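You operate a simulated robot arm through the tools that you are given. There is no shell and no other tool. Be economical: measure what you need, move in short steps, check, and stop when the job is done.

Carry out the task below with a simulated robot arm. There is one attempt and no reset: what you move stays moved.

Task
Fetch the wooden brush and set it on the wide end of the grey ledge. Close the small green drawer. Take the metal bar and put it on the grey plate. Put the black cone on the top of the tall steel table away in the yellow tray on the long wooden table. Fetch the small blue bobbin and stand it on the top of the high shelf. Take the grease can and leave it on the top of the tall steel table. Fetch the red filter cartridge and stand it on the top of the blue table. Take the scrubbing brush and leave it on the left half of the wooden bench. The order is free. Set down upright: black cone, small blue bobbin, grease can, red filter cartridge.

The check looks at the end state, three seconds after you hand in, the way a careful person would. Anything else that was tipped, shoved, dropped, spilled or broken makes it a failure.

Robot
A 6-joint arm with a two-finger parallel gripper on a trunk, on a base that drives. Base frame: it is fixed to the floor where the robot stands at the start and does not move with it; the origin is under the middle of the robot, x ahead of it, y to its left, z up. Lengths are in mm, angles in rad, forces in N, time in s.
With the tool pointing down near the work surface it reaches from about 220 to 660 mm from the robot's upright axis, wherever it stands. Its first joint turns from -2.897 to 2.897 rad. Places, roughly: black cone (10x10x17 cm) [700, 2500, 900]; grease can [-1000, 3250, 750]; grey plate (15x15x1 cm) [600, 2300, 900]; left half of the wooden bench [500, -500, 900]; metal bar (12x5x3 cm) [700, 2000, 900]; red filter cartridge (6x6x13 cm) [-1600, 3300, 1600]; scrubbing brush (17x7x9 cm) [-2900, 3000, 800]; small blue bobbin [-1000, 3500, 750]; small green drawer [300, 900, 800]; top of the blue table [-1300, 3300, 800]; top of the high shelf [-1300, 3400, 1600]; top of the tall steel table [500, 2100, 900]; wide end of the grey ledge [800, -4500, 700]; wooden brush (5x8x8 cm) [500, 0, 900]; yellow tray on the long wooden table [-8900, 800, 800]. Payload 1.57 kg.
Tool frame: the origin (TCP) lies between the finger pads and is the grasp point; the fingertips stand 30 mm ahead of it; z points along the fingers, y is the line along which they close. Largest opening 110 mm; finger width 24, thickness 12; the body of the gripper, 48 by 112 mm, starts 78 mm behind the TCP.
Orientation is that of the tool frame in the base frame, as a unit quaternion [w, x, y, z]. With the fingers straight down and closing along the base's y, the tool's x points along the base's -x, its y along +y and its z along -z.

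Tools
- The arm moves only by the tool nudge_tool. Its argument "rows" is a list of rows, each a list of 6 numbers: the shift along the tool's x, y, z in mm, then the turn, a rotation vector about the tool's x, y, z in rad. In form: [[x, y, z, ax, ay, az], ...]. A call has 1 to 20 rows; each row is the pose to reach, as a shift and turn from the pose commanded when the call began, along the tool's axes at that moment. "jaw" is the opening in per cent of the stroke, from 0 (shut) to 100 (fully open), set as the call begins (left out, the last holds). A row lasts 0.2 s, in which the tool goes at most 50 mm and 0.15 rad; a call with a longer step from one row to the next is refused whole, and so is a gripper value outside its range. A pose out of reach is approached as far as the arm can. The call stops where the force on the tool passes 40 N (or 10 N more than at its start, if that is more) or the arm is blocked; 0.2 s more then pass. Each finger travels about 108 mm/s and halts on what it meets, pressing with about 34 N; the grip force reading is that of the motor and also rises with nothing between the fingers. The clock runs only during rows and for 0.2 s after the last one: add rows that repeat a pose to give the fingers time. The reply holds the time, the measured pose of the TCP, the force on the tool along the base axes, the opening and the grip force, in the units named above and with some noise, with the torque about the TCP (base axes, N m) and any sound that the robot's microphone picked up.
- Cameras (640 x 400 px; columns grow to the right, rows downward): "scene" is now at [42.5, 137.9, 1665.4]; the picture's right is [-0.01, -1.00, 0.00], its down [-0.89, 0.01, -0.45] and it looks along [0.45, -0.01, -0.89] (base axes); focal length 252 px, centre (320, 200). "wrist" rides on the gripper at [70, 16, -141] in the tool frame; the picture's right is [-0.23, 0.97, 0.00], its down [-0.86, -0.20, -0.48] and it looks along [-0.47, -0.11, 0.88] (tool axes); focal length 222 px, centre (320, 200). There is no depth. A picture from a camera that has moved, and an enlarged one, comes with that camera's place and axes in the base frame and with its lens.
- grab_frame(camera): a new picture of that camera. The clock stands still meanwhile.
- slide_trunk(by): slides the trunk up (or, below 0, down) by that many mm; the arm and the scene camera ride with it, the base frame stays. It gives what a move gives, with no picture.
- roll_base(legs): drives the robot by 1 to 6 legs, each [ahead, left, turn to the left] in mm, mm and rad, along the robot's own axes; the way and the turn of a leg run together, so that a leg with both is an arc; at most 1500 mm and 3.142 rad a leg. The arm and the cameras ride along, it lands a little off, and it stops where it bumps. It gives what a move gives.
- pan_tilt(pan, tilt): turns the head with the scene camera to pan (to the left, within 2.094 rad either way) and tilt (down, from -0.506 to 1.204), counted from straight ahead of the robot. It gives what a move gives.
- zoom(camera, box): a new picture of the part [left, top, right, bottom] of that camera's present view, enlarged. The clock stands still meanwhile.
- hand_in(): hands the job in; it is judged then, once.

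Work in short steps. Places have to be worked out from the pictures, the camera data and where the tool is seen: move nearer, look again, correct. Check each grasp and each placing, and mend what went wrong. You have 217 turns and 210 pictures in all, those below and enlarged ones among them. Open the gripper and draw the arm clear of the work before you hand the job in, unless the task says otherwise; then end with one line.

The tools are called after "Emit:" as a command line: name --pt "numbers of a row" for each row, then --argument value for the rest, lists and objects as JSON in quotes. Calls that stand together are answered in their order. nudge_tool: Moves the arm, as the interface text tells. Its arguments: {"type":"object","properties":{"rows":{"type":"array","items":{"type":"array","items":{"type":"number"}}},"jaw":{"type":"number"}},"required":["rows"]} The other tools are called the same way: slide_trunk (by) slides the trunk up or down; roll_base (legs) drives the base; pan_tilt (pan, tilt) turns the head that bears the scene camera; grab_frame (camera) takes a picture; zoom (camera, box) takes an enlarged picture of a part of a camera's view; hand_in () hands the job in.

At the start:

```text
time: 0.0
eef_pos: [187.0, 350.3, 1097.9]
orientation: [0.0, 0.0, 1.0, 0.0]
contact_force: [-0.2, 1.0, -0.4]
moment: [0.02, 0.03, 0.03]
finger_gap: 110.1
grasp_force: 0.0
trunk travel left (down, up): [-275.0, 315.0]
robot x, y, heading: [-0.6, 1.0, -0.005]
head pan, tilt: [-0.014, 1.103]
```

scene: 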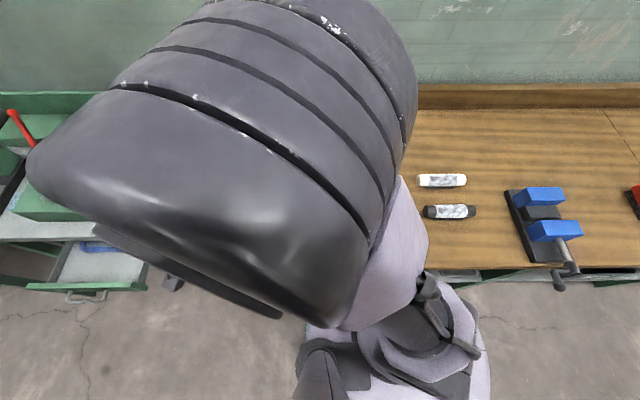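
wrist: 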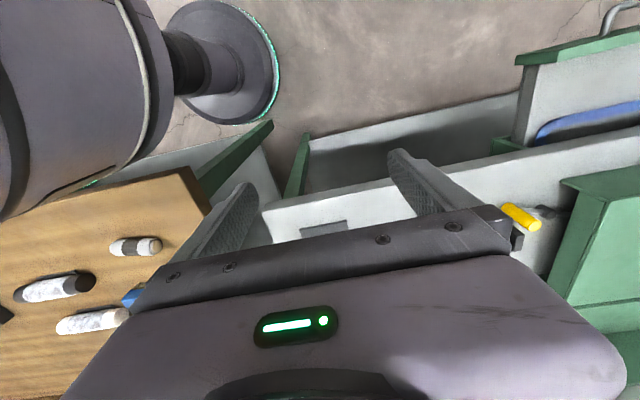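

I'll look around first: head to the left and right to see the layout.

Emit:
pan_tilt --pan 0.9 --tilt 0.6

Emit:
grab_frame --camera "scene"

Emit:
pan_tilt --pan -0.5 --tilt 0.7

Emit:
grab_frame --camera "scene"

```text
time: 1.2
eef_pos: [187.0, 350.5, 1097.4]
orientation: [0.0, 0.0, 1.0, 0.001]
contact_force: [0.4, -0.5, -0.2]
moment: [0.0, 0.0, 0.0]
finger_gap: 109.8
grasp_force: 0.1
trunk travel left (down, up): [-275.0, 315.0]
robot x, y, heading: [1.1, 2.7, -0.003]
head pan, tilt: [0.901, 0.6]
```

```text
207 pictures are left
camera scene: at [34.6, 208.0, 1704.2], right [0.78, -0.62, 0.0], down [-0.35, -0.44, -0.82], along [0.51, 0.65, -0.57], focal length 252 px, centre (320, 200)
```

scene: 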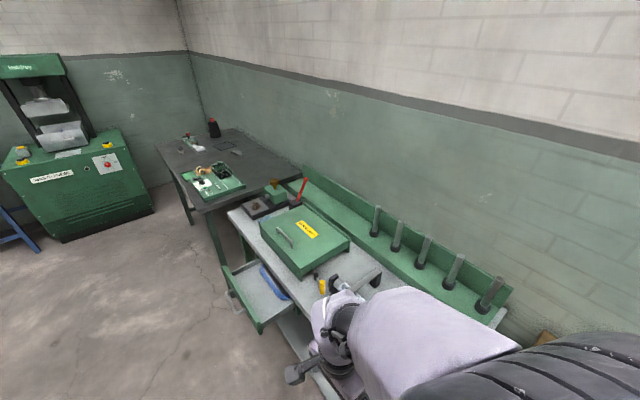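

```text
time: 2.7
eef_pos: [187.0, 350.2, 1096.8]
orientation: [0.0, 0.0, 1.0, 0.0]
contact_force: [0.0, -0.4, 1.5]
moment: [-0.01, -0.01, -0.04]
finger_gap: 110.1
grasp_force: 0.0
trunk travel left (down, up): [-275.0, 315.0]
robot x, y, heading: [1.1, -3.3, 0.002]
head pan, tilt: [-0.499, 0.7]
```

```text
206 pictures are left
camera scene: at [54.3, 98.2, 1695.6], right [-0.48, -0.88, 0.0], down [-0.57, 0.31, -0.77], along [0.67, -0.37, -0.64], focal length 252 px, centre (320, 200)
```

scene: 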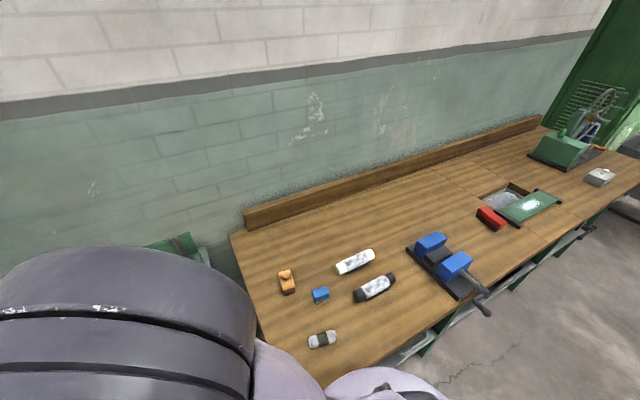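

An orange item and several cylinders are on the bench. I'll zoom on them to identify the wooden brush and its neighbours.

Emit:
zoom --camera "scene" --box '[230, 210, 420, 360]'

Emit:
pan_tilt --pan 1.5 --tilt 0.5

Emit:
grab_frame --camera "scene"

Emit:
pan_tilt --pan 2.09 --tilt 0.2

Emit:
grab_frame --camera "scene"

Emit:
pan_tilt --pan -1.5 --tilt 0.4

Emit:
grab_frame --camera "scene"

```text
2.67 times, centred on (325, 285) of scene
camera zoom: at [54.3, 98.2, 1695.6], right [-0.48, -0.88, 0.0], down [-0.57, 0.31, -0.77], along [0.67, -0.37, -0.64], focal length 672 px, centre (307, -27)
```

zoom: 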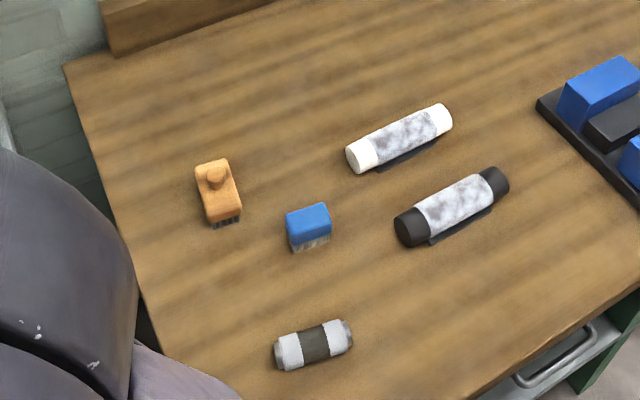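

```text
time: 4.7
eef_pos: [186.9, 350.9, 1097.0]
orientation: [0.0, 0.0, 1.0, 0.0]
contact_force: [-0.1, 0.9, -0.7]
moment: [0.01, 0.01, -0.01]
finger_gap: 110.0
grasp_force: 0.0
trunk travel left (down, up): [-275.0, 315.0]
robot x, y, heading: [-0.6, -0.0, -0.001]
head pan, tilt: [1.499, 0.499]
```

```text
204 pictures are left
camera scene: at [-13.8, 229.5, 1713.3], right [1.0, -0.07, 0.0], down [-0.03, -0.48, -0.88], along [0.06, 0.88, -0.48], focal length 252 px, centre (320, 200)
```

scene: 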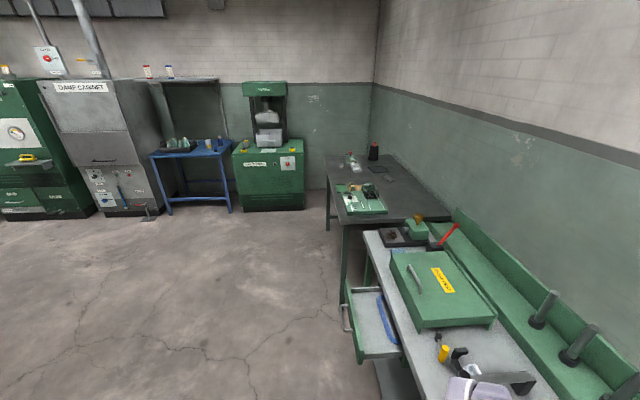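

```text
time: 5.7
eef_pos: [186.7, 351.9, 1096.5]
orientation: [0.0, -0.001, 1.0, 0.0]
contact_force: [0.7, 0.7, -0.4]
moment: [-0.02, 0.0, 0.0]
finger_gap: 109.9
grasp_force: 0.0
trunk travel left (down, up): [-275.0, 315.0]
robot x, y, heading: [-1.1, -0.8, 0.001]
head pan, tilt: [2.089, 0.201]
```

```text
203 pictures are left
camera scene: at [-66.4, 219.8, 1741.0], right [0.87, 0.49, 0.0], down [0.1, -0.17, -0.98], along [-0.48, 0.85, -0.2], focal length 252 px, centre (320, 200)
```

scene: 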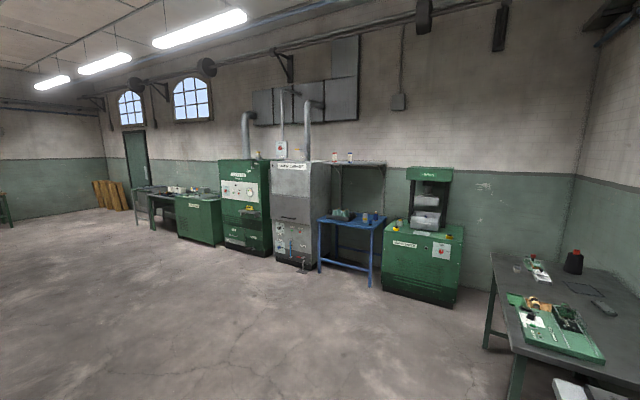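

```text
time: 8.7
eef_pos: [187.3, 351.4, 1096.9]
orientation: [0.0, 0.0, 1.0, 0.0]
contact_force: [-0.4, 0.3, 0.5]
moment: [0.02, -0.04, 0.0]
finger_gap: 110.0
grasp_force: 0.1
trunk travel left (down, up): [-275.0, 315.0]
robot x, y, heading: [0.4, -1.6, -0.002]
head pan, tilt: [-1.499, 0.4]
```

```text
202 pictures are left
camera scene: at [-13.7, 46.4, 1722.5], right [-1.0, -0.07, 0.0], down [-0.03, 0.39, -0.92], along [0.07, -0.92, -0.39], focal length 252 px, centre (320, 200)
```

scene: 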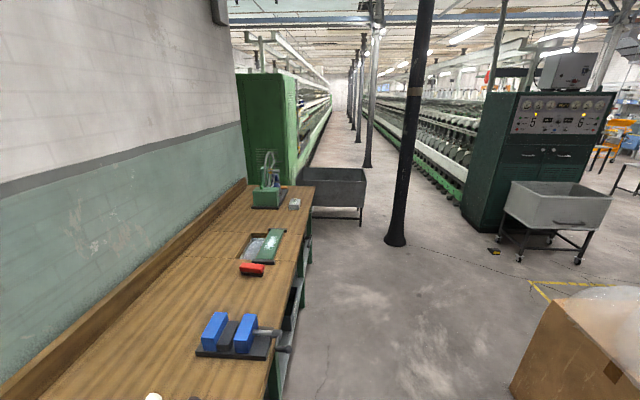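

The orange knobbed brush near [515, -29] is the wooden brush (blue one beside it is not). I move the tool forward, then across above it, and look with the wrist camera.

Emit:
nudge_tool --pt "-45 0 0 0 0 0" --pt "-90 0 0 0 0 0" --pt "-135 0 0 0 0 0" --pt "-180 -20 0 0 0 0" --pt "-210 -55 0 0 0 0" --pt "-235 -95 0 0 0 0" --pt "-250 -140 0 0 0 0" --pt "-260 -185 0 0 0 0" --pt "-270 -230 0 0 0 0" --pt "-280 -275 0 0 0 0" --pt "-290 -320 0 0 0 0" --pt "-300 -360 0 0 0 0" --pt "-318 -380 0 0 0 0" --pt "-318 -380 0 0 0 0" --jaw 100

Emit:
grab_frame --camera "wrist"

```text
time: 11.7
eef_pos: [505.4, -29.6, 1096.3]
orientation: [-0.001, 0.0, 1.0, 0.0]
contact_force: [-0.2, 0.1, 0.4]
moment: [0.03, -0.01, 0.02]
finger_gap: 110.0
grasp_force: 0.0
trunk travel left (down, up): [-275.0, 315.0]
robot x, y, heading: [0.6, -1.0, 0.001]
head pan, tilt: [-1.499, 0.4]
```

```text
201 pictures are left
camera wrist: at [434.7, -13.1, 1236.5], right [0.23, 0.97, 0.0], down [0.86, -0.2, 0.48], along [0.47, -0.11, -0.88], focal length 222 px, centre (320, 200)
```

wrist: 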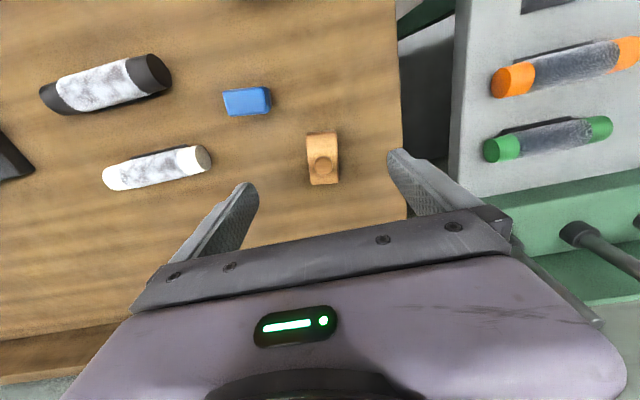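

The brush is at about [535, -33], long side turned about -0.21 rad, and the bench top is near 885. I turn the tool to suit, shift over it and go down partway.

Emit:
nudge_tool --pt "-15 -2 30 0 0 0.11" --pt "-30 -3 60 0 0 0.215" --pt "-30 -3 95 0 0 0.215" --pt "-30 -3 120 0 0 0.215" --pt "-30 -3 120 0 0 0.215"

Emit:
grab_frame --camera "wrist"

```text
time: 12.8
eef_pos: [533.2, -30.7, 978.6]
orientation: [-0.001, 0.108, 0.994, 0.0]
contact_force: [0.1, 0.1, 0.3]
moment: [0.02, 0.05, -0.04]
finger_gap: 110.0
grasp_force: 0.1
trunk travel left (down, up): [-275.0, 315.0]
robot x, y, heading: [2.3, 0.9, -0.0]
head pan, tilt: [-1.499, 0.4]
```

```text
200 pictures are left
camera wrist: at [467.5, -1.3, 1119.2], right [0.43, 0.9, 0.0], down [0.79, -0.38, 0.48], along [0.43, -0.21, -0.88], focal length 222 px, centre (320, 200)
```

wrist: 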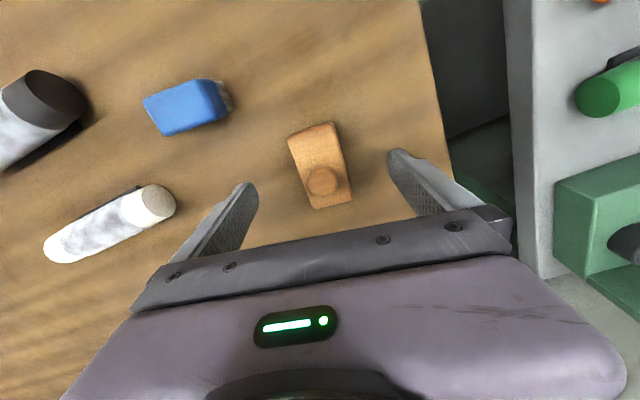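

The brush is centred and aligned between the fingers. I go down 55 mm with open jaw, then close in a following call.

Emit:
nudge_tool --pt "0 -1 25 0 0 0" --pt "0 -1 45 0 0 0" --pt "0 -1 55 0 0 0" --pt "0 -1 55 0 0 0"

Emit:
nudge_tool --pt "0 0 0 0 0 0" --pt "0 0 0 0 0 0" --pt "0 0 0 0 0 0" --pt "0 0 0 0 0 0" --jaw 0

Emit:
nudge_tool --pt "0 0 -40 0 0 0" --pt "0 0 -90 0 0 0" --pt "0 0 -90 0 0 0"

Emit:
grab_frame --camera "wrist"

```text
time: 13.8
eef_pos: [533.9, -32.2, 924.0]
orientation: [0.0, 0.108, 0.994, -0.001]
contact_force: [-0.9, -0.5, -0.4]
moment: [0.03, 0.01, 0.02]
finger_gap: 110.2
grasp_force: 0.1
trunk travel left (down, up): [-275.0, 315.0]
robot x, y, heading: [-3.9, -3.6, 0.002]
head pan, tilt: [-1.499, 0.4]
```

```text
time: 14.8
eef_pos: [534.0, -32.2, 923.0]
orientation: [0.0, 0.107, 0.994, 0.0]
contact_force: [0.4, 0.4, 2.0]
moment: [-0.04, -0.01, 0.03]
finger_gap: 44.5
grasp_force: 33.8
trunk travel left (down, up): [-275.0, 315.0]
robot x, y, heading: [-0.4, 1.9, -0.0]
head pan, tilt: [-1.499, 0.4]
```

```text
time: 15.7
eef_pos: [535.9, -32.7, 1011.6]
orientation: [0.0, 0.107, 0.994, 0.0]
contact_force: [-0.3, -0.9, -0.7]
moment: [0.0, 0.03, -0.01]
finger_gap: 44.1
grasp_force: 33.7
trunk travel left (down, up): [-275.0, 315.0]
robot x, y, heading: [-0.4, -0.4, 0.002]
head pan, tilt: [-1.499, 0.4]
```

```text
199 pictures are left
camera wrist: at [469.7, -1.2, 1153.5], right [0.43, 0.9, 0.0], down [0.79, -0.38, 0.48], along [0.43, -0.21, -0.88], focal length 222 px, centre (320, 200)
```

wrist: 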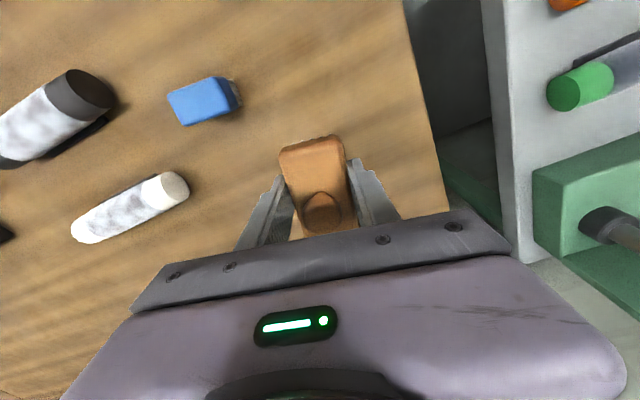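

The brush is held (gap 44 mm, lifted). I back off from the bench, draw the arm in, and turn right to face the ledge, then look.

Emit:
nudge_tool --pt "0 0 -45 0 0 0" --pt "45 -10 -80 0 0 0" --pt "90 -20 -80 0 0 0" --pt "135 -30 -80 0 0 0" --pt "180 -40 -80 0 0 0"

Emit:
roll_base --legs '[[-450, 0, 0], [0, 0, -1.571]]'

Emit:
pan_tilt --pan 0.4 --tilt 0.35

Emit:
grab_frame --camera "scene"

```text
refused: row 2 steps farther than a row can; nothing moved
```

```text
time: 22.2
eef_pos: [-482.9, -531.7, 1013.6]
orientation: [0.0, 0.784, 0.621, 0.001]
contact_force: [-0.4, -0.5, -1.5]
moment: [-0.02, 0.03, 0.0]
finger_gap: 44.3
grasp_force: 34.1
trunk travel left (down, up): [-275.0, 315.0]
robot x, y, heading: [-445.7, -0.4, -1.582]
head pan, tilt: [-1.499, 0.4]
```

```text
time: 24.1
eef_pos: [-483.6, -533.6, 1012.7]
orientation: [0.0, 0.783, 0.622, 0.001]
contact_force: [-0.8, -0.9, -0.7]
moment: [0.04, 0.0, 0.01]
finger_gap: 44.0
grasp_force: 33.6
trunk travel left (down, up): [-275.0, 315.0]
robot x, y, heading: [-443.1, 0.2, -1.583]
head pan, tilt: [0.4, 0.351]
```

```text
198 pictures are left
camera scene: at [-269.7, -67.7, 1727.0], right [-0.93, -0.38, 0.0], down [-0.13, 0.32, -0.94], along [0.35, -0.87, -0.34], focal length 252 px, centre (320, 200)
```

scene: 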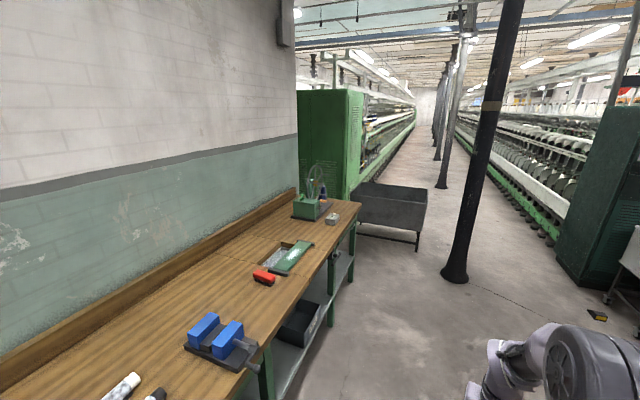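

Let me zoom at the region beyond the bin to find the grey ledge.

Emit:
zoom --camera "scene" --box '[285, 60, 485, 280]'

```text
1.82 times, centred on (385, 170) of scene
camera zoom: at [-269.7, -67.7, 1727.0], right [-0.93, -0.38, 0.0], down [-0.13, 0.32, -0.94], along [0.35, -0.87, -0.34], focal length 458 px, centre (202, 254)
```

zoom: 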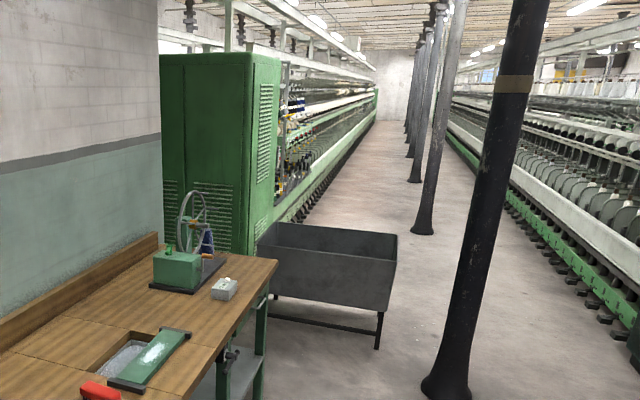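

The ledge runs on the machine beyond the green cabinet; the bin and a column stand in the way. I draw the arm in and look to the right for the way around.

Emit:
nudge_tool --pt "0 0 -45 0 0 0" --pt "40 -9 -60 0 0 0" --pt "80 -18 -70 0 0 0" --pt "120 -27 -80 0 0 0" --pt "160 -36 -80 0 0 0" --pt "160 -36 -80 0 0 0"

Emit:
pan_tilt --pan -0.5 --tilt 0.6

Emit:
grab_frame --camera "scene"

```text
time: 25.4
eef_pos: [-485.6, -369.5, 1091.3]
orientation: [0.0, 0.783, 0.623, 0.0]
contact_force: [0.1, -1.0, 0.0]
moment: [0.04, 0.0, -0.02]
finger_gap: 43.9
grasp_force: 34.1
trunk travel left (down, up): [-275.0, 315.0]
robot x, y, heading: [-447.3, 3.4, -1.583]
head pan, tilt: [0.4, 0.351]
```

```text
time: 26.6
eef_pos: [-485.1, -369.5, 1091.3]
orientation: [0.0, 0.783, 0.622, -0.001]
contact_force: [-0.2, 0.6, -0.1]
moment: [-0.02, -0.01, -0.02]
finger_gap: 44.1
grasp_force: 34.0
trunk travel left (down, up): [-275.0, 315.0]
robot x, y, heading: [-443.1, 0.5, -1.585]
head pan, tilt: [-0.499, 0.6]
```

```text
196 pictures are left
camera scene: at [-348.1, -58.6, 1704.3], right [-0.87, 0.49, 0.0], down [0.28, 0.49, -0.83], along [-0.4, -0.72, -0.56], focal length 252 px, centre (320, 200)
```

scene: 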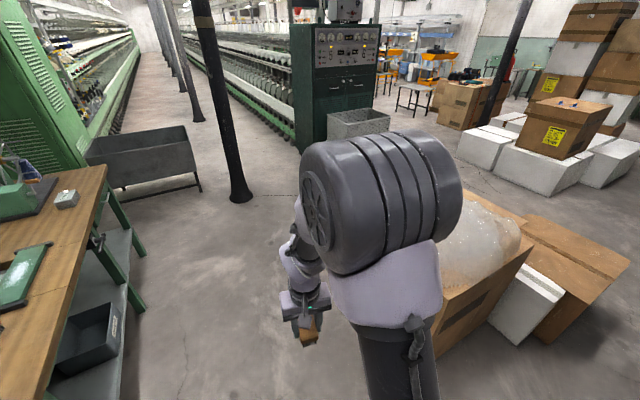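

The lane is clear: straight on, then right of the column at x≈-1250, then past the bin. Driving.

Emit:
roll_base --legs '[[1450, -80, 0], [1050, -690, 0], [700, 0, 0], [750, 400, 0]]'

Emit:
pan_tilt --pan 1.0 --tilt 0.4

Emit:
grab_frame --camera "scene"

```text
time: 47.4
eef_pos: [-907.3, -4304.6, 1090.8]
orientation: [0.0, 0.78, 0.625, 0.0]
contact_force: [-0.1, -0.7, -1.4]
moment: [0.0, -0.01, 0.02]
finger_gap: 43.9
grasp_force: 34.0
trunk travel left (down, up): [-275.0, 315.0]
robot x, y, heading: [-867.6, -3929.3, -1.571]
head pan, tilt: [-0.499, 0.6]
```

```text
time: 49.0
eef_pos: [-907.1, -4303.5, 1091.4]
orientation: [0.0, 0.78, 0.625, 0.0]
contact_force: [0.2, -0.4, -1.6]
moment: [0.02, 0.0, -0.01]
finger_gap: 44.2
grasp_force: 33.7
trunk travel left (down, up): [-275.0, 315.0]
robot x, y, heading: [-866.8, -3931.5, -1.574]
head pan, tilt: [1.0, 0.4]
```

```text
195 pictures are left
camera scene: at [-651.3, -3963.9, 1722.5], right [-0.54, -0.84, 0.0], down [-0.33, 0.21, -0.92], along [0.77, -0.5, -0.39], focal length 252 px, centre (320, 200)
```

scene: 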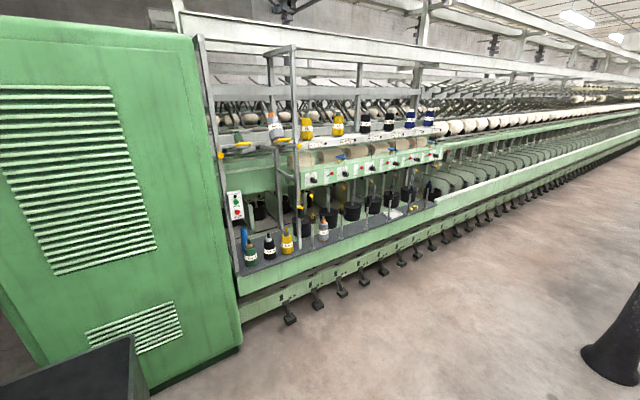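

The grey ledge with small bottles is visible. I zoom on it.

Emit:
zoom --camera "scene" --box '[220, 130, 460, 290]'

```text
2.50 times, centred on (340, 210) of scene
camera zoom: at [-651.3, -3963.9, 1722.5], right [-0.54, -0.84, 0.0], down [-0.33, 0.21, -0.92], along [0.77, -0.5, -0.39], focal length 630 px, centre (270, 175)
```

zoom: 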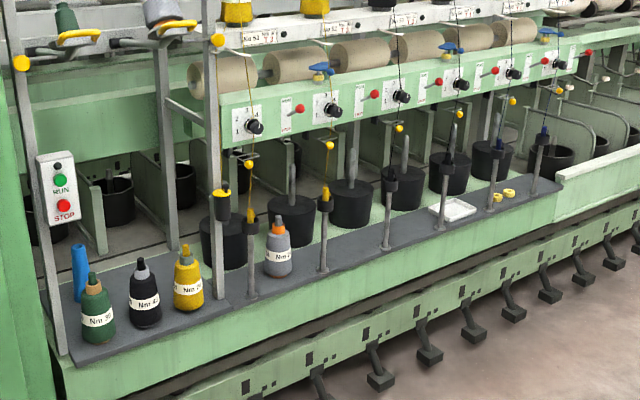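

The wide end is the left part with three yarn bottles and a blue tube. I drive to about [150, -4480] facing +x for a close look.

Emit:
roll_base --legs '[[550, 1017, 0], [0, 0, 1.574]]'

Emit:
pan_tilt --pan 0.0 --tilt 0.85

Emit:
grab_frame --camera "scene"

Emit:
grab_frame --camera "wrist"

```text
time: 58.6
eef_pos: [503.1, -4519.4, 1091.6]
orientation: [0.0, 0.117, 0.993, 0.0]
contact_force: [-0.1, -0.7, -0.6]
moment: [-0.02, 0.0, -0.01]
finger_gap: 44.1
grasp_force: 34.3
trunk travel left (down, up): [-275.0, 315.0]
robot x, y, heading: [132.7, -4473.3, -0.018]
head pan, tilt: [1.0, 0.4]
```

```text
time: 59.9
eef_pos: [503.3, -4519.6, 1091.2]
orientation: [0.0, 0.117, 0.993, 0.001]
contact_force: [0.6, 0.2, -1.8]
moment: [0.02, 0.03, 0.01]
finger_gap: 43.8
grasp_force: 33.5
trunk travel left (down, up): [-275.0, 315.0]
robot x, y, heading: [127.8, -4477.1, -0.019]
head pan, tilt: [0.0, 0.85]
```

```text
193 pictures are left
camera scene: at [192.7, -4338.3, 1683.4], right [-0.02, -1.0, 0.0], down [-0.75, 0.01, -0.66], along [0.66, -0.01, -0.75], focal length 252 px, centre (320, 200)
```

scene: 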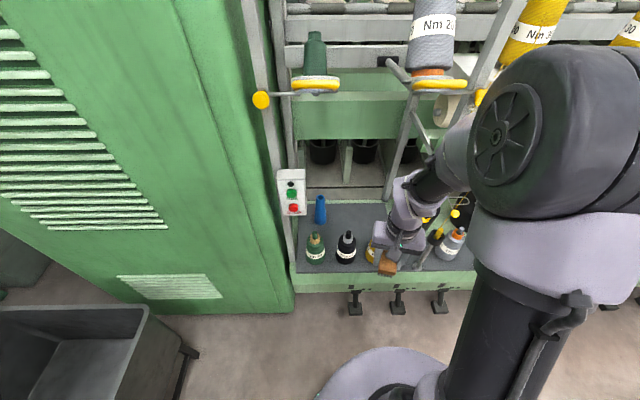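

```text
192 pictures are left
camera wrist: at [438.4, -4487.1, 1232.2], right [0.45, 0.89, 0.0], down [0.79, -0.39, 0.48], along [0.43, -0.21, -0.88], focal length 222 px, centre (320, 200)
```

wrist: 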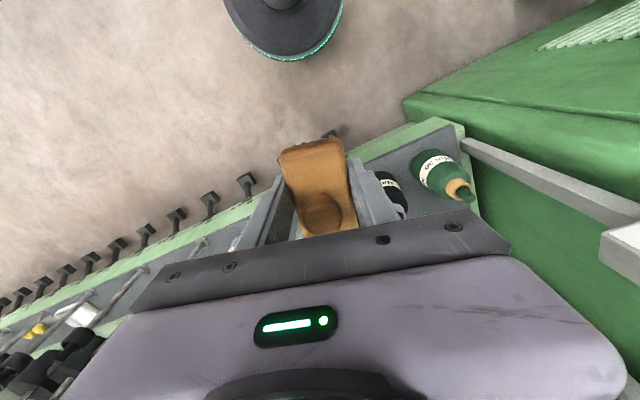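

I zoom on the ledge to get the free area and its height.

Emit:
zoom --camera "scene" --box '[270, 160, 490, 310]'

```text
2.67 times, centred on (380, 235) of scene
camera zoom: at [192.7, -4338.3, 1683.4], right [-0.02, -1.0, 0.0], down [-0.75, 0.01, -0.66], along [0.66, -0.01, -0.75], focal length 672 px, centre (160, 107)
```

zoom: 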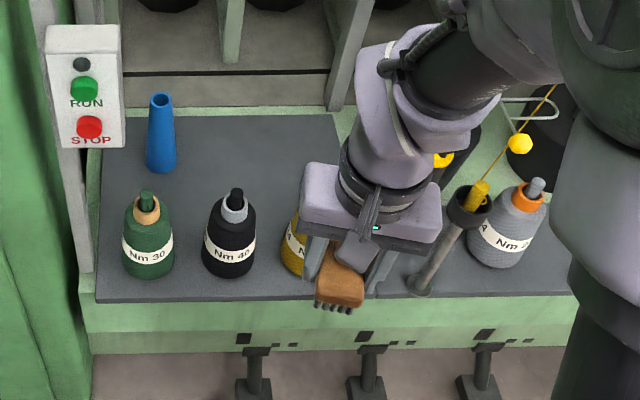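

The free spot is behind the bottles at about [870, -4495], but posts stand at the right, so I'll approach from the left at an angle (robot near [330, -4200], heading -0.43). First a staging pose a bit back.

Emit:
roll_base --legs '[[66, 338, 0], [0, 0, -0.41]]'

Emit:
grab_frame --camera "scene"

```text
time: 63.4
eef_pos: [528.7, -4323.0, 1090.6]
orientation: [0.0, 0.317, 0.948, 0.0]
contact_force: [-0.2, -0.3, -0.5]
moment: [0.04, -0.01, 0.01]
finger_gap: 44.0
grasp_force: 34.0
trunk travel left (down, up): [-275.0, 315.0]
robot x, y, heading: [204.5, -4134.4, -0.432]
head pan, tilt: [0.0, 0.85]
```

```text
190 pictures are left
camera scene: at [316.6, -4032.9, 1683.4], right [-0.42, -0.91, 0.0], down [-0.68, 0.31, -0.66], along [0.6, -0.28, -0.75], focal length 252 px, centre (320, 200)
```

scene: 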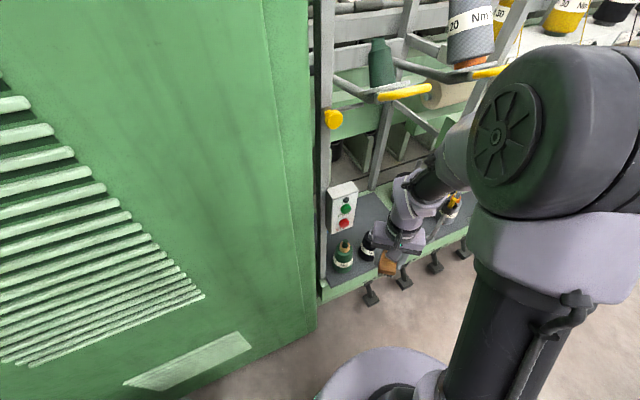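

Hooks hang at about z 1440, x 700, so I keep the elbow low: extend the arm forward 230 at present height, then lower the trunk 100.

Emit:
nudge_tool --pt "-45 10 0 0 0 0" --pt "-90 20 0 0 0 0" --pt "-135 29 0 0 0 0" --pt "-180 39 0 0 0 0" --pt "-225 48 0 0 0 0" --pt "-225 48 0 0 0 0"

Emit:
slide_trunk --by -95

Emit:
grab_frame --camera "scene"

Emit:
grab_frame --camera "wrist"

```text
time: 64.8
eef_pos: [733.2, -4421.3, 1092.5]
orientation: [0.0, 0.318, 0.948, 0.0]
contact_force: [0.6, -0.1, -0.5]
moment: [0.03, -0.02, -0.01]
finger_gap: 44.2
grasp_force: 34.0
trunk travel left (down, up): [-275.0, 315.0]
robot x, y, heading: [202.6, -4135.3, -0.432]
head pan, tilt: [0.0, 0.85]
```

```text
time: 66.1
eef_pos: [734.5, -4423.3, 998.0]
orientation: [0.0, 0.317, 0.948, 0.0]
contact_force: [-0.2, 0.4, -0.9]
moment: [0.0, 0.03, 0.01]
finger_gap: 44.4
grasp_force: 34.3
trunk travel left (down, up): [-180.0, 410.0]
robot x, y, heading: [203.9, -4133.2, -0.43]
head pan, tilt: [0.0, 0.85]
```

```text
189 pictures are left
camera scene: at [316.6, -4032.7, 1588.5], right [-0.42, -0.91, 0.0], down [-0.68, 0.31, -0.66], along [0.6, -0.28, -0.75], focal length 252 px, centre (320, 200)
```

scene: 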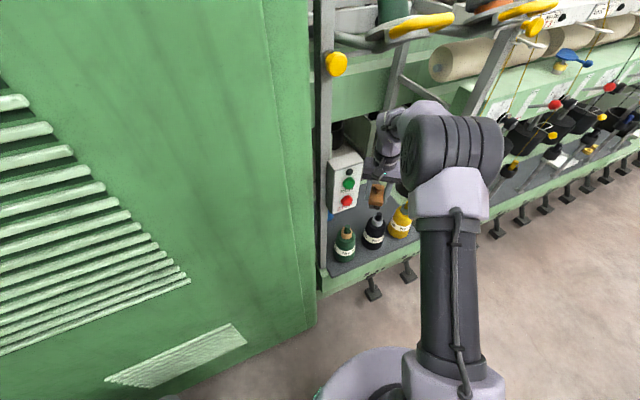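

```text
188 pictures are left
camera wrist: at [687.4, -4367.4, 1137.8], right [0.77, 0.64, 0.0], down [0.56, -0.67, 0.48], along [0.31, -0.37, -0.88], focal length 222 px, centre (320, 200)
```

wrist: 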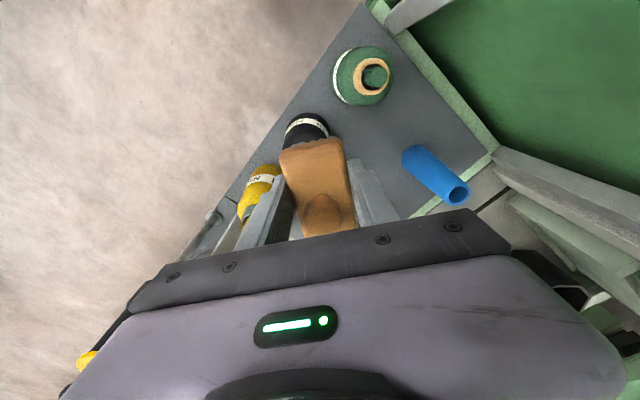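

The view confirms free space behind the black bottle. I drive forward half way, lower the trunk a bit more for hook clearance, then the rest.

Emit:
roll_base --legs '[[80, -5, 0]]'

Emit:
slide_trunk --by -50

Emit:
roll_base --legs '[[69, -6, 0]]'

Emit:
grab_frame --camera "scene"

Emit:
grab_frame --camera "wrist"

```text
time: 67.1
eef_pos: [805.0, -4461.0, 996.3]
orientation: [-0.002, 0.317, 0.948, 0.001]
contact_force: [0.6, -0.3, -1.4]
moment: [0.02, 0.04, 0.01]
finger_gap: 44.4
grasp_force: 33.9
trunk travel left (down, up): [-180.0, 410.0]
robot x, y, heading: [279.0, -4170.6, -0.437]
head pan, tilt: [0.0, 0.85]
```

```text
time: 68.0
eef_pos: [803.7, -4458.7, 946.7]
orientation: [0.0, 0.317, 0.948, 0.0]
contact_force: [-0.4, -0.1, -0.4]
moment: [-0.02, -0.02, 0.0]
finger_gap: 44.1
grasp_force: 33.9
trunk travel left (down, up): [-130.0, 460.0]
robot x, y, heading: [277.3, -4173.8, -0.432]
head pan, tilt: [0.0, 0.85]
```

```text
time: 69.1
eef_pos: [863.5, -4496.1, 946.4]
orientation: [-0.001, 0.319, 0.948, 0.0]
contact_force: [0.1, -0.2, -1.8]
moment: [0.02, 0.07, 0.02]
finger_gap: 44.3
grasp_force: 33.6
trunk travel left (down, up): [-130.0, 460.0]
robot x, y, heading: [337.4, -4205.7, -0.433]
head pan, tilt: [0.0, 0.85]
```

```text
187 pictures are left
camera scene: at [447.4, -4105.2, 1538.3], right [-0.42, -0.91, 0.0], down [-0.68, 0.32, -0.66], along [0.6, -0.28, -0.75], focal length 252 px, centre (320, 200)
```

scene: 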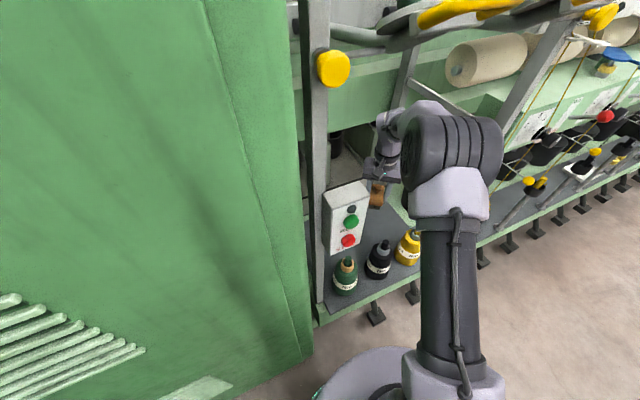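

```text
186 pictures are left
camera wrist: at [816.9, -4440.7, 1087.1], right [0.77, 0.64, 0.0], down [0.56, -0.68, 0.48], along [0.3, -0.37, -0.88], focal length 222 px, centre (320, 200)
```

wrist: 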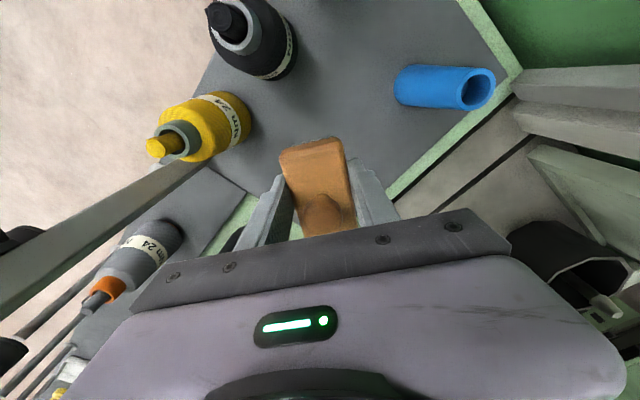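

Clear above the ledge at [863, -4496]. I lower by trunk 110, then by arm in small steps until contact.

Emit:
slide_trunk --by -110

Emit:
nudge_tool --pt "0 0 25 0 0 0" --pt "0 0 45 0 0 0" --pt "0 0 58 0 0 0" --pt "0 0 63 0 0 0" --pt "0 0 67 0 0 0" --pt "0 0 70 0 0 0" --pt "0 0 73 0 0 0" --pt "0 0 76 0 0 0" --pt "0 0 79 0 0 0"

Emit:
grab_frame --camera "wrist"

```text
time: 70.5
eef_pos: [861.8, -4495.4, 837.3]
orientation: [0.0, 0.319, 0.948, 0.0]
contact_force: [-0.1, -0.1, -0.9]
moment: [0.0, -0.01, 0.02]
finger_gap: 44.3
grasp_force: 33.9
trunk travel left (down, up): [-20.0, 570.0]
robot x, y, heading: [336.8, -4208.2, -0.435]
head pan, tilt: [0.0, 0.85]
```

```text
time: 72.5
eef_pos: [861.2, -4495.1, 758.4]
orientation: [0.0, 0.319, 0.948, 0.0]
contact_force: [-1.1, 0.3, -0.9]
moment: [-0.03, 0.02, 0.03]
finger_gap: 44.2
grasp_force: 34.2
trunk travel left (down, up): [-20.0, 570.0]
robot x, y, heading: [335.8, -4207.1, -0.436]
head pan, tilt: [0.0, 0.85]
```

```text
185 pictures are left
camera wrist: at [815.9, -4440.2, 899.0], right [0.77, 0.64, 0.0], down [0.56, -0.68, 0.48], along [0.31, -0.37, -0.88], focal length 222 px, centre (320, 200)
```

wrist: 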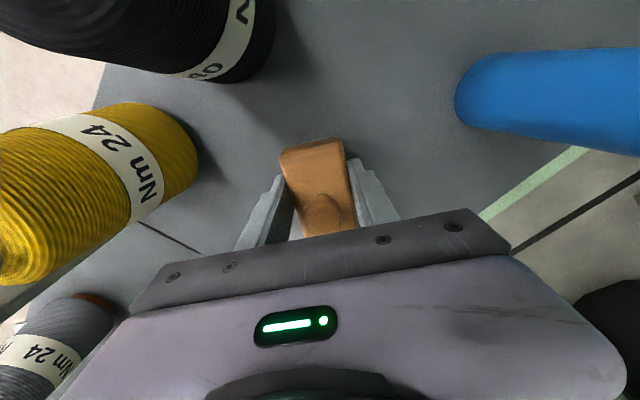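

No contact yet at 758; continue down in 2 mm steps.

Emit:
nudge_tool --pt "0 0 2 0 0 0" --pt "0 0 4 0 0 0" --pt "0 0 6 0 0 0" --pt "0 0 8 0 0 0" --pt "0 0 10 0 0 0" --pt "0 0 12 0 0 0" --pt "0 0 14 0 0 0" --pt "0 0 16 0 0 0" --pt "0 0 18 0 0 0" --pt "0 0 20 0 0 0" --pt "0 0 22 0 0 0" --pt "0 0 24 0 0 0" --pt "0 0 26 0 0 0" --pt "0 0 28 0 0 0" --pt "0 0 30 0 0 0"

```text
time: 75.7
eef_pos: [863.2, -4494.3, 727.8]
orientation: [0.0, 0.319, 0.948, 0.0]
contact_force: [-0.9, 0.5, -0.9]
moment: [0.01, 0.0, 0.01]
finger_gap: 44.1
grasp_force: 33.9
trunk travel left (down, up): [-20.0, 570.0]
robot x, y, heading: [332.9, -4204.0, -0.431]
head pan, tilt: [0.0, 0.85]
```

Still free. A picture to judge the remaining height.

Emit:
grab_frame --camera "wrist"

Emit:
zoom --camera "scene" --box '[300, 100, 460, 320]'

```text
184 pictures are left
camera wrist: at [816.4, -4440.4, 868.4], right [0.77, 0.64, 0.0], down [0.56, -0.68, 0.48], along [0.31, -0.37, -0.88], focal length 222 px, centre (320, 200)
```

wrist: 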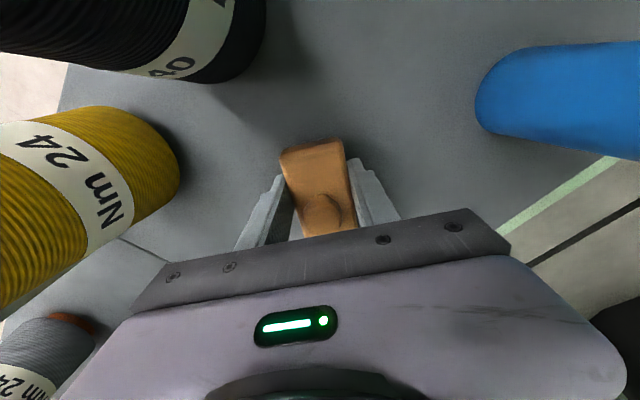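

```text
1.82 times, centred on (380, 210) of scene
camera zoom: at [446.4, -4104.7, 1428.4], right [-0.42, -0.91, 0.0], down [-0.68, 0.32, -0.66], along [0.6, -0.28, -0.75], focal length 458 px, centre (211, 182)
```

zoom: 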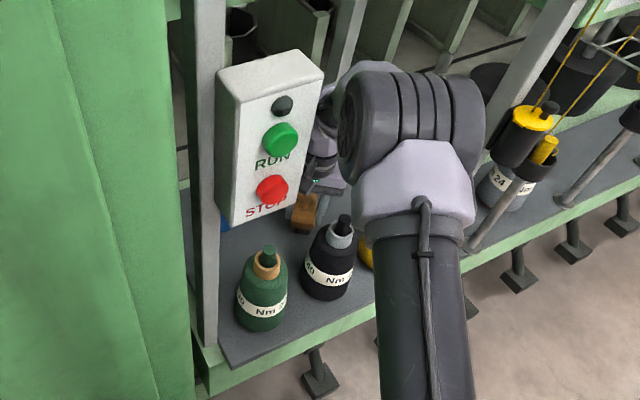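

Parallax puts the ledge near z 675, so contact is expected around TCP 715. Continue down gently.

Emit:
nudge_tool --pt "0 0 2 0 0 0" --pt "0 0 4 0 0 0" --pt "0 0 6 0 0 0" --pt "0 0 8 0 0 0" --pt "0 0 10 0 0 0" --pt "0 0 12 0 0 0" --pt "0 0 14 0 0 0" --pt "0 0 16 0 0 0" --pt "0 0 18 0 0 0" --pt "0 0 20 0 0 0" --pt "0 0 22 0 0 0" --pt "0 0 24 0 0 0"

```text
time: 77.1
eef_pos: [864.0, -4495.2, 719.8]
orientation: [0.004, 0.321, 0.947, -0.001]
contact_force: [-2.1, 0.9, 18.3]
moment: [0.18, 0.28, -0.09]
finger_gap: 44.0
grasp_force: 33.9
trunk travel left (down, up): [-20.0, 570.0]
robot x, y, heading: [338.8, -4200.6, -0.432]
head pan, tilt: [0.0, 0.85]
stopped in row 7: the force on the tool passed its limit at 41 N (the readings are from after the stop); the commanded pose is now the measured one
```

Contact at TCP 720. I back off 2 mm and open the jaw slowly enough, then look.

Emit:
nudge_tool --pt "0 0 -2 0 0 0" --pt "0 0 -2 0 0 0"

Emit:
nudge_tool --pt "0 0 0 0 0 0" --pt "0 0 0 0 0 0" --pt "0 0 0 0 0 0" --jaw 75

Emit:
nudge_tool --pt "0 0 -30 0 0 0" --pt "0 0 -75 0 0 0" --pt "0 0 -120 0 0 0" --pt "0 0 -120 0 0 0"

Emit:
grab_frame --camera "wrist"

```text
time: 77.7
eef_pos: [862.6, -4493.9, 719.5]
orientation: [0.002, 0.319, 0.948, -0.001]
contact_force: [0.5, -2.7, 5.5]
moment: [-0.24, -0.25, -0.11]
finger_gap: 44.0
grasp_force: 33.9
trunk travel left (down, up): [-20.0, 570.0]
robot x, y, heading: [333.8, -4207.9, -0.433]
head pan, tilt: [0.0, 0.85]
```

```text
time: 78.5
eef_pos: [862.8, -4494.5, 720.2]
orientation: [0.002, 0.319, 0.948, 0.0]
contact_force: [-0.7, -0.1, 0.0]
moment: [0.02, 0.01, 0.0]
finger_gap: 82.3
grasp_force: 0.1
trunk travel left (down, up): [-20.0, 570.0]
robot x, y, heading: [334.4, -4203.6, -0.434]
head pan, tilt: [0.0, 0.85]
```

```text
time: 79.5
eef_pos: [863.6, -4492.6, 839.0]
orientation: [0.002, 0.319, 0.948, -0.001]
contact_force: [-0.5, -0.2, 0.3]
moment: [0.0, 0.01, 0.0]
finger_gap: 82.4
grasp_force: 0.0
trunk travel left (down, up): [-20.0, 570.0]
robot x, y, heading: [336.0, -4204.6, -0.436]
head pan, tilt: [0.0, 0.85]
```

```text
182 pictures are left
camera wrist: at [815.6, -4437.0, 979.6], right [0.77, 0.64, 0.0], down [0.56, -0.67, 0.48], along [0.31, -0.37, -0.88], focal length 222 px, centre (320, 200)
```

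wrist: 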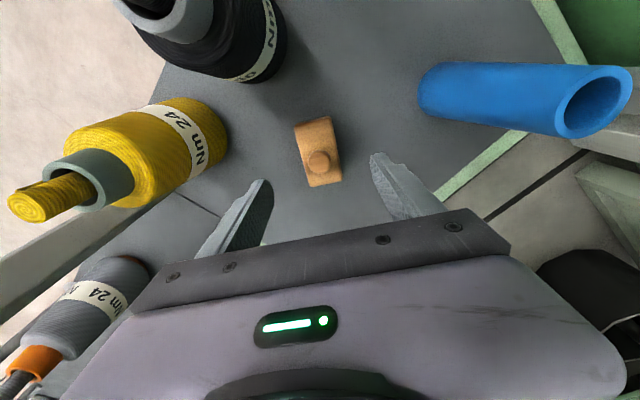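

The brush stands on the wide end. I retrace my way out: trunk up, back, up, back.

Emit:
slide_trunk --by 115

Emit:
roll_base --legs '[[-69, 6, 0]]'

Emit:
slide_trunk --by 60

Emit:
roll_base --legs '[[-300, 0, 0]]'

Emit:
nudge_tool --pt "45 -10 0 0 0 0" --pt "90 -20 0 0 0 0" --pt "135 -29 0 0 0 0" --pt "180 -39 0 0 0 0" --pt "225 -48 0 0 0 0" --pt "225 -48 0 0 0 0"

Emit:
grab_frame --camera "scene"

```text
time: 81.0
eef_pos: [862.7, -4492.2, 952.9]
orientation: [0.001, 0.319, 0.948, -0.001]
contact_force: [-0.2, 0.5, -0.3]
moment: [0.01, 0.01, 0.0]
finger_gap: 82.7
grasp_force: 0.0
trunk travel left (down, up): [-135.0, 455.0]
robot x, y, heading: [332.6, -4209.8, -0.433]
head pan, tilt: [0.0, 0.85]
```

```text
time: 82.0
eef_pos: [803.1, -4458.3, 954.1]
orientation: [0.001, 0.32, 0.948, 0.0]
contact_force: [0.0, 0.4, -0.3]
moment: [-0.04, -0.05, -0.02]
finger_gap: 82.6
grasp_force: 0.0
trunk travel left (down, up): [-135.0, 455.0]
robot x, y, heading: [273.6, -4170.0, -0.436]
head pan, tilt: [0.0, 0.85]
```

```text
time: 83.0
eef_pos: [802.1, -4458.5, 1012.9]
orientation: [0.001, 0.319, 0.948, 0.0]
contact_force: [0.6, 0.0, 0.0]
moment: [0.02, 0.03, -0.01]
finger_gap: 82.6
grasp_force: 0.1
trunk travel left (down, up): [-195.0, 395.0]
robot x, y, heading: [277.8, -4174.6, -0.434]
head pan, tilt: [0.0, 0.85]
```

```text
time: 85.0
eef_pos: [540.4, -4336.5, 1014.7]
orientation: [0.003, 0.32, 0.948, -0.001]
contact_force: [-0.2, 0.0, 0.6]
moment: [-0.02, -0.02, 0.01]
finger_gap: 82.4
grasp_force: 0.0
trunk travel left (down, up): [-195.0, 395.0]
robot x, y, heading: [13.0, -4056.9, -0.435]
head pan, tilt: [0.0, 0.85]
```

```text
time: 86.4
eef_pos: [332.3, -4238.9, 1012.8]
orientation: [0.002, 0.32, 0.947, -0.001]
contact_force: [0.3, 0.2, 0.3]
moment: [-0.02, -0.02, -0.01]
finger_gap: 82.7
grasp_force: 0.0
trunk travel left (down, up): [-195.0, 395.0]
robot x, y, heading: [13.1, -4051.1, -0.434]
head pan, tilt: [0.0, 0.85]
```

```text
181 pictures are left
camera scene: at [125.1, -3948.7, 1603.3], right [-0.42, -0.91, 0.0], down [-0.68, 0.32, -0.66], along [0.6, -0.28, -0.75], focal length 252 px, centre (320, 200)
```

scene: 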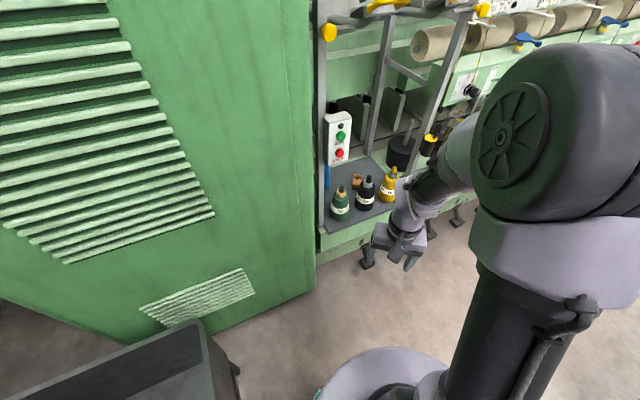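

Brush done. Driving back around the column to near [-560, 0], facing +y.

Emit:
roll_base --legs '[[-429, -412, 0], [0, 0, 2.005], [900, 700, 0], [900, 0, 0], [1050, -690, 0], [1350, 0, 0]]'

Emit:
pan_tilt --pan -0.4 --tilt 0.6

Emit:
grab_frame --camera "scene"

```text
time: 116.8
eef_pos: [-944.2, 328.2, 1012.5]
orientation: [0.001, -0.667, 0.745, 0.001]
contact_force: [0.5, 0.2, -0.3]
moment: [-0.02, 0.0, 0.05]
finger_gap: 82.4
grasp_force: 0.1
trunk travel left (down, up): [-195.0, 395.0]
robot x, y, heading: [-947.2, -43.4, 1.675]
head pan, tilt: [0.0, 0.85]
```

```text
time: 117.6
eef_pos: [-943.7, 328.6, 1013.3]
orientation: [0.001, -0.666, 0.746, 0.002]
contact_force: [-0.1, -0.8, 0.1]
moment: [0.01, 0.0, 0.0]
finger_gap: 82.5
grasp_force: 0.1
trunk travel left (down, up): [-195.0, 395.0]
robot x, y, heading: [-941.1, -44.7, 1.675]
head pan, tilt: [-0.4, 0.6]
```

```text
180 pictures are left
camera scene: at [-1055.5, 6.5, 1624.2], right [0.96, -0.29, 0.0], down [-0.16, -0.54, -0.82], along [0.24, 0.79, -0.57], focal length 252 px, centre (320, 200)
```

scene: 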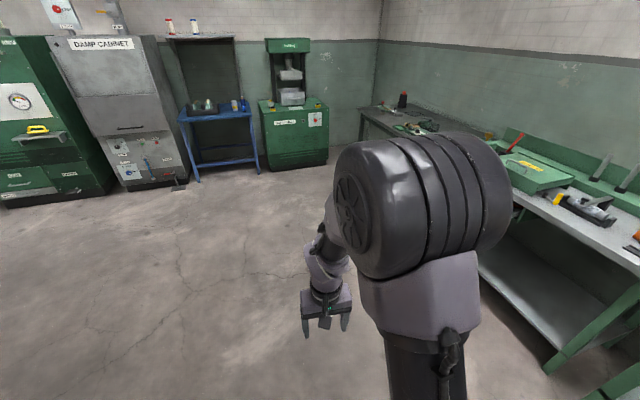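

I'm at [-941, -45]. I drive to about [-740, 900] and turn to face the drawer (+x).

Emit:
roll_base --legs '[[919, -297, 0], [0, 0, -1.66]]'

Emit:
pan_tilt --pan 0.0 --tilt 0.7

Emit:
grab_frame --camera "scene"

```text
time: 126.7
eef_pos: [-369.9, 865.4, 1012.4]
orientation: [0.001, 0.103, 0.995, -0.001]
contact_force: [0.7, -0.5, -0.7]
moment: [0.0, 0.0, 0.02]
finger_gap: 82.4
grasp_force: 0.1
trunk travel left (down, up): [-195.0, 395.0]
robot x, y, heading: [-737.8, 902.1, 0.008]
head pan, tilt: [-0.4, 0.6]
```

```text
time: 127.6
eef_pos: [-370.4, 863.7, 1012.7]
orientation: [0.002, 0.103, 0.995, 0.0]
contact_force: [-1.0, -0.4, 0.7]
moment: [-0.02, 0.0, -0.01]
finger_gap: 82.4
grasp_force: 0.1
trunk travel left (down, up): [-195.0, 395.0]
robot x, y, heading: [-738.3, 893.4, 0.013]
head pan, tilt: [0.0, 0.7]
```

```text
179 pictures are left
camera scene: at [-675.8, 1038.2, 1615.6], right [0.01, -1.0, 0.0], down [-0.64, -0.01, -0.77], along [0.77, 0.01, -0.64], focal length 252 px, centre (320, 200)
```

scene: 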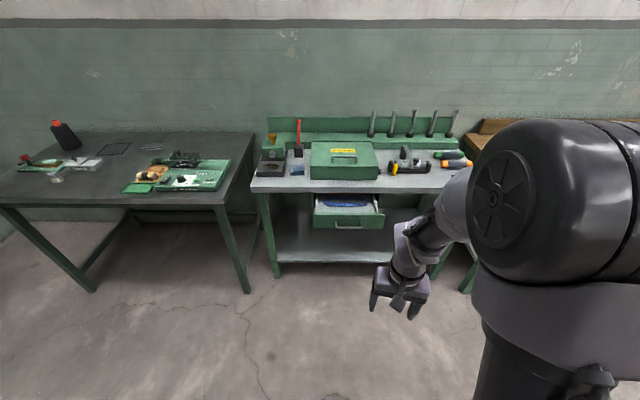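

Emit:
zoom --camera "scene" --box '[240, 110, 480, 260]'

Emit:
zoom --camera "scene" --box '[0, 100, 240, 250]'

```text
2.67 times, centred on (360, 185) of scene
camera zoom: at [-675.8, 1038.2, 1615.6], right [0.01, -1.0, 0.0], down [-0.64, -0.01, -0.77], along [0.77, 0.01, -0.64], focal length 672 px, centre (213, 240)
```

zoom: 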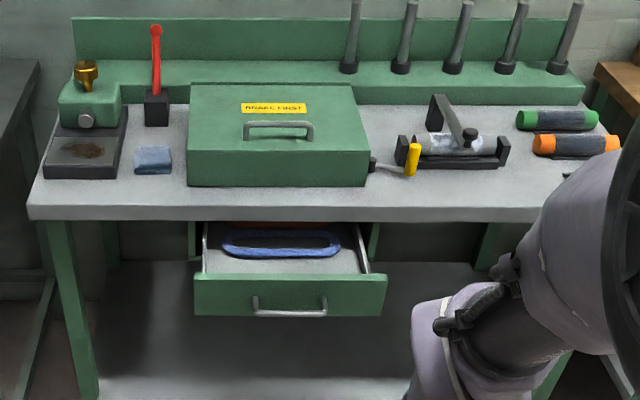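

```text
2.67 times, centred on (120, 175) of scene
camera zoom: at [-675.8, 1038.2, 1615.6], right [0.01, -1.0, 0.0], down [-0.64, -0.01, -0.77], along [0.77, 0.01, -0.64], focal length 672 px, centre (853, 267)
```

zoom: 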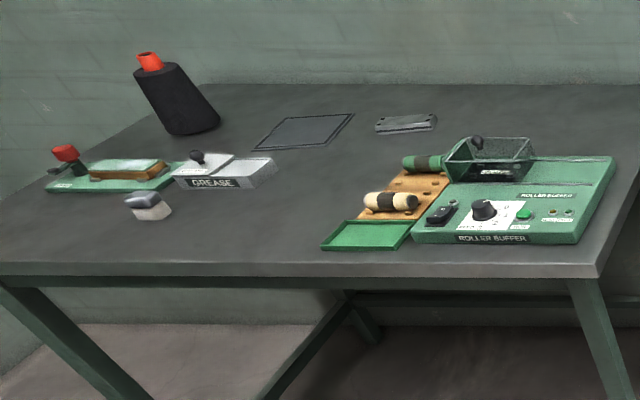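

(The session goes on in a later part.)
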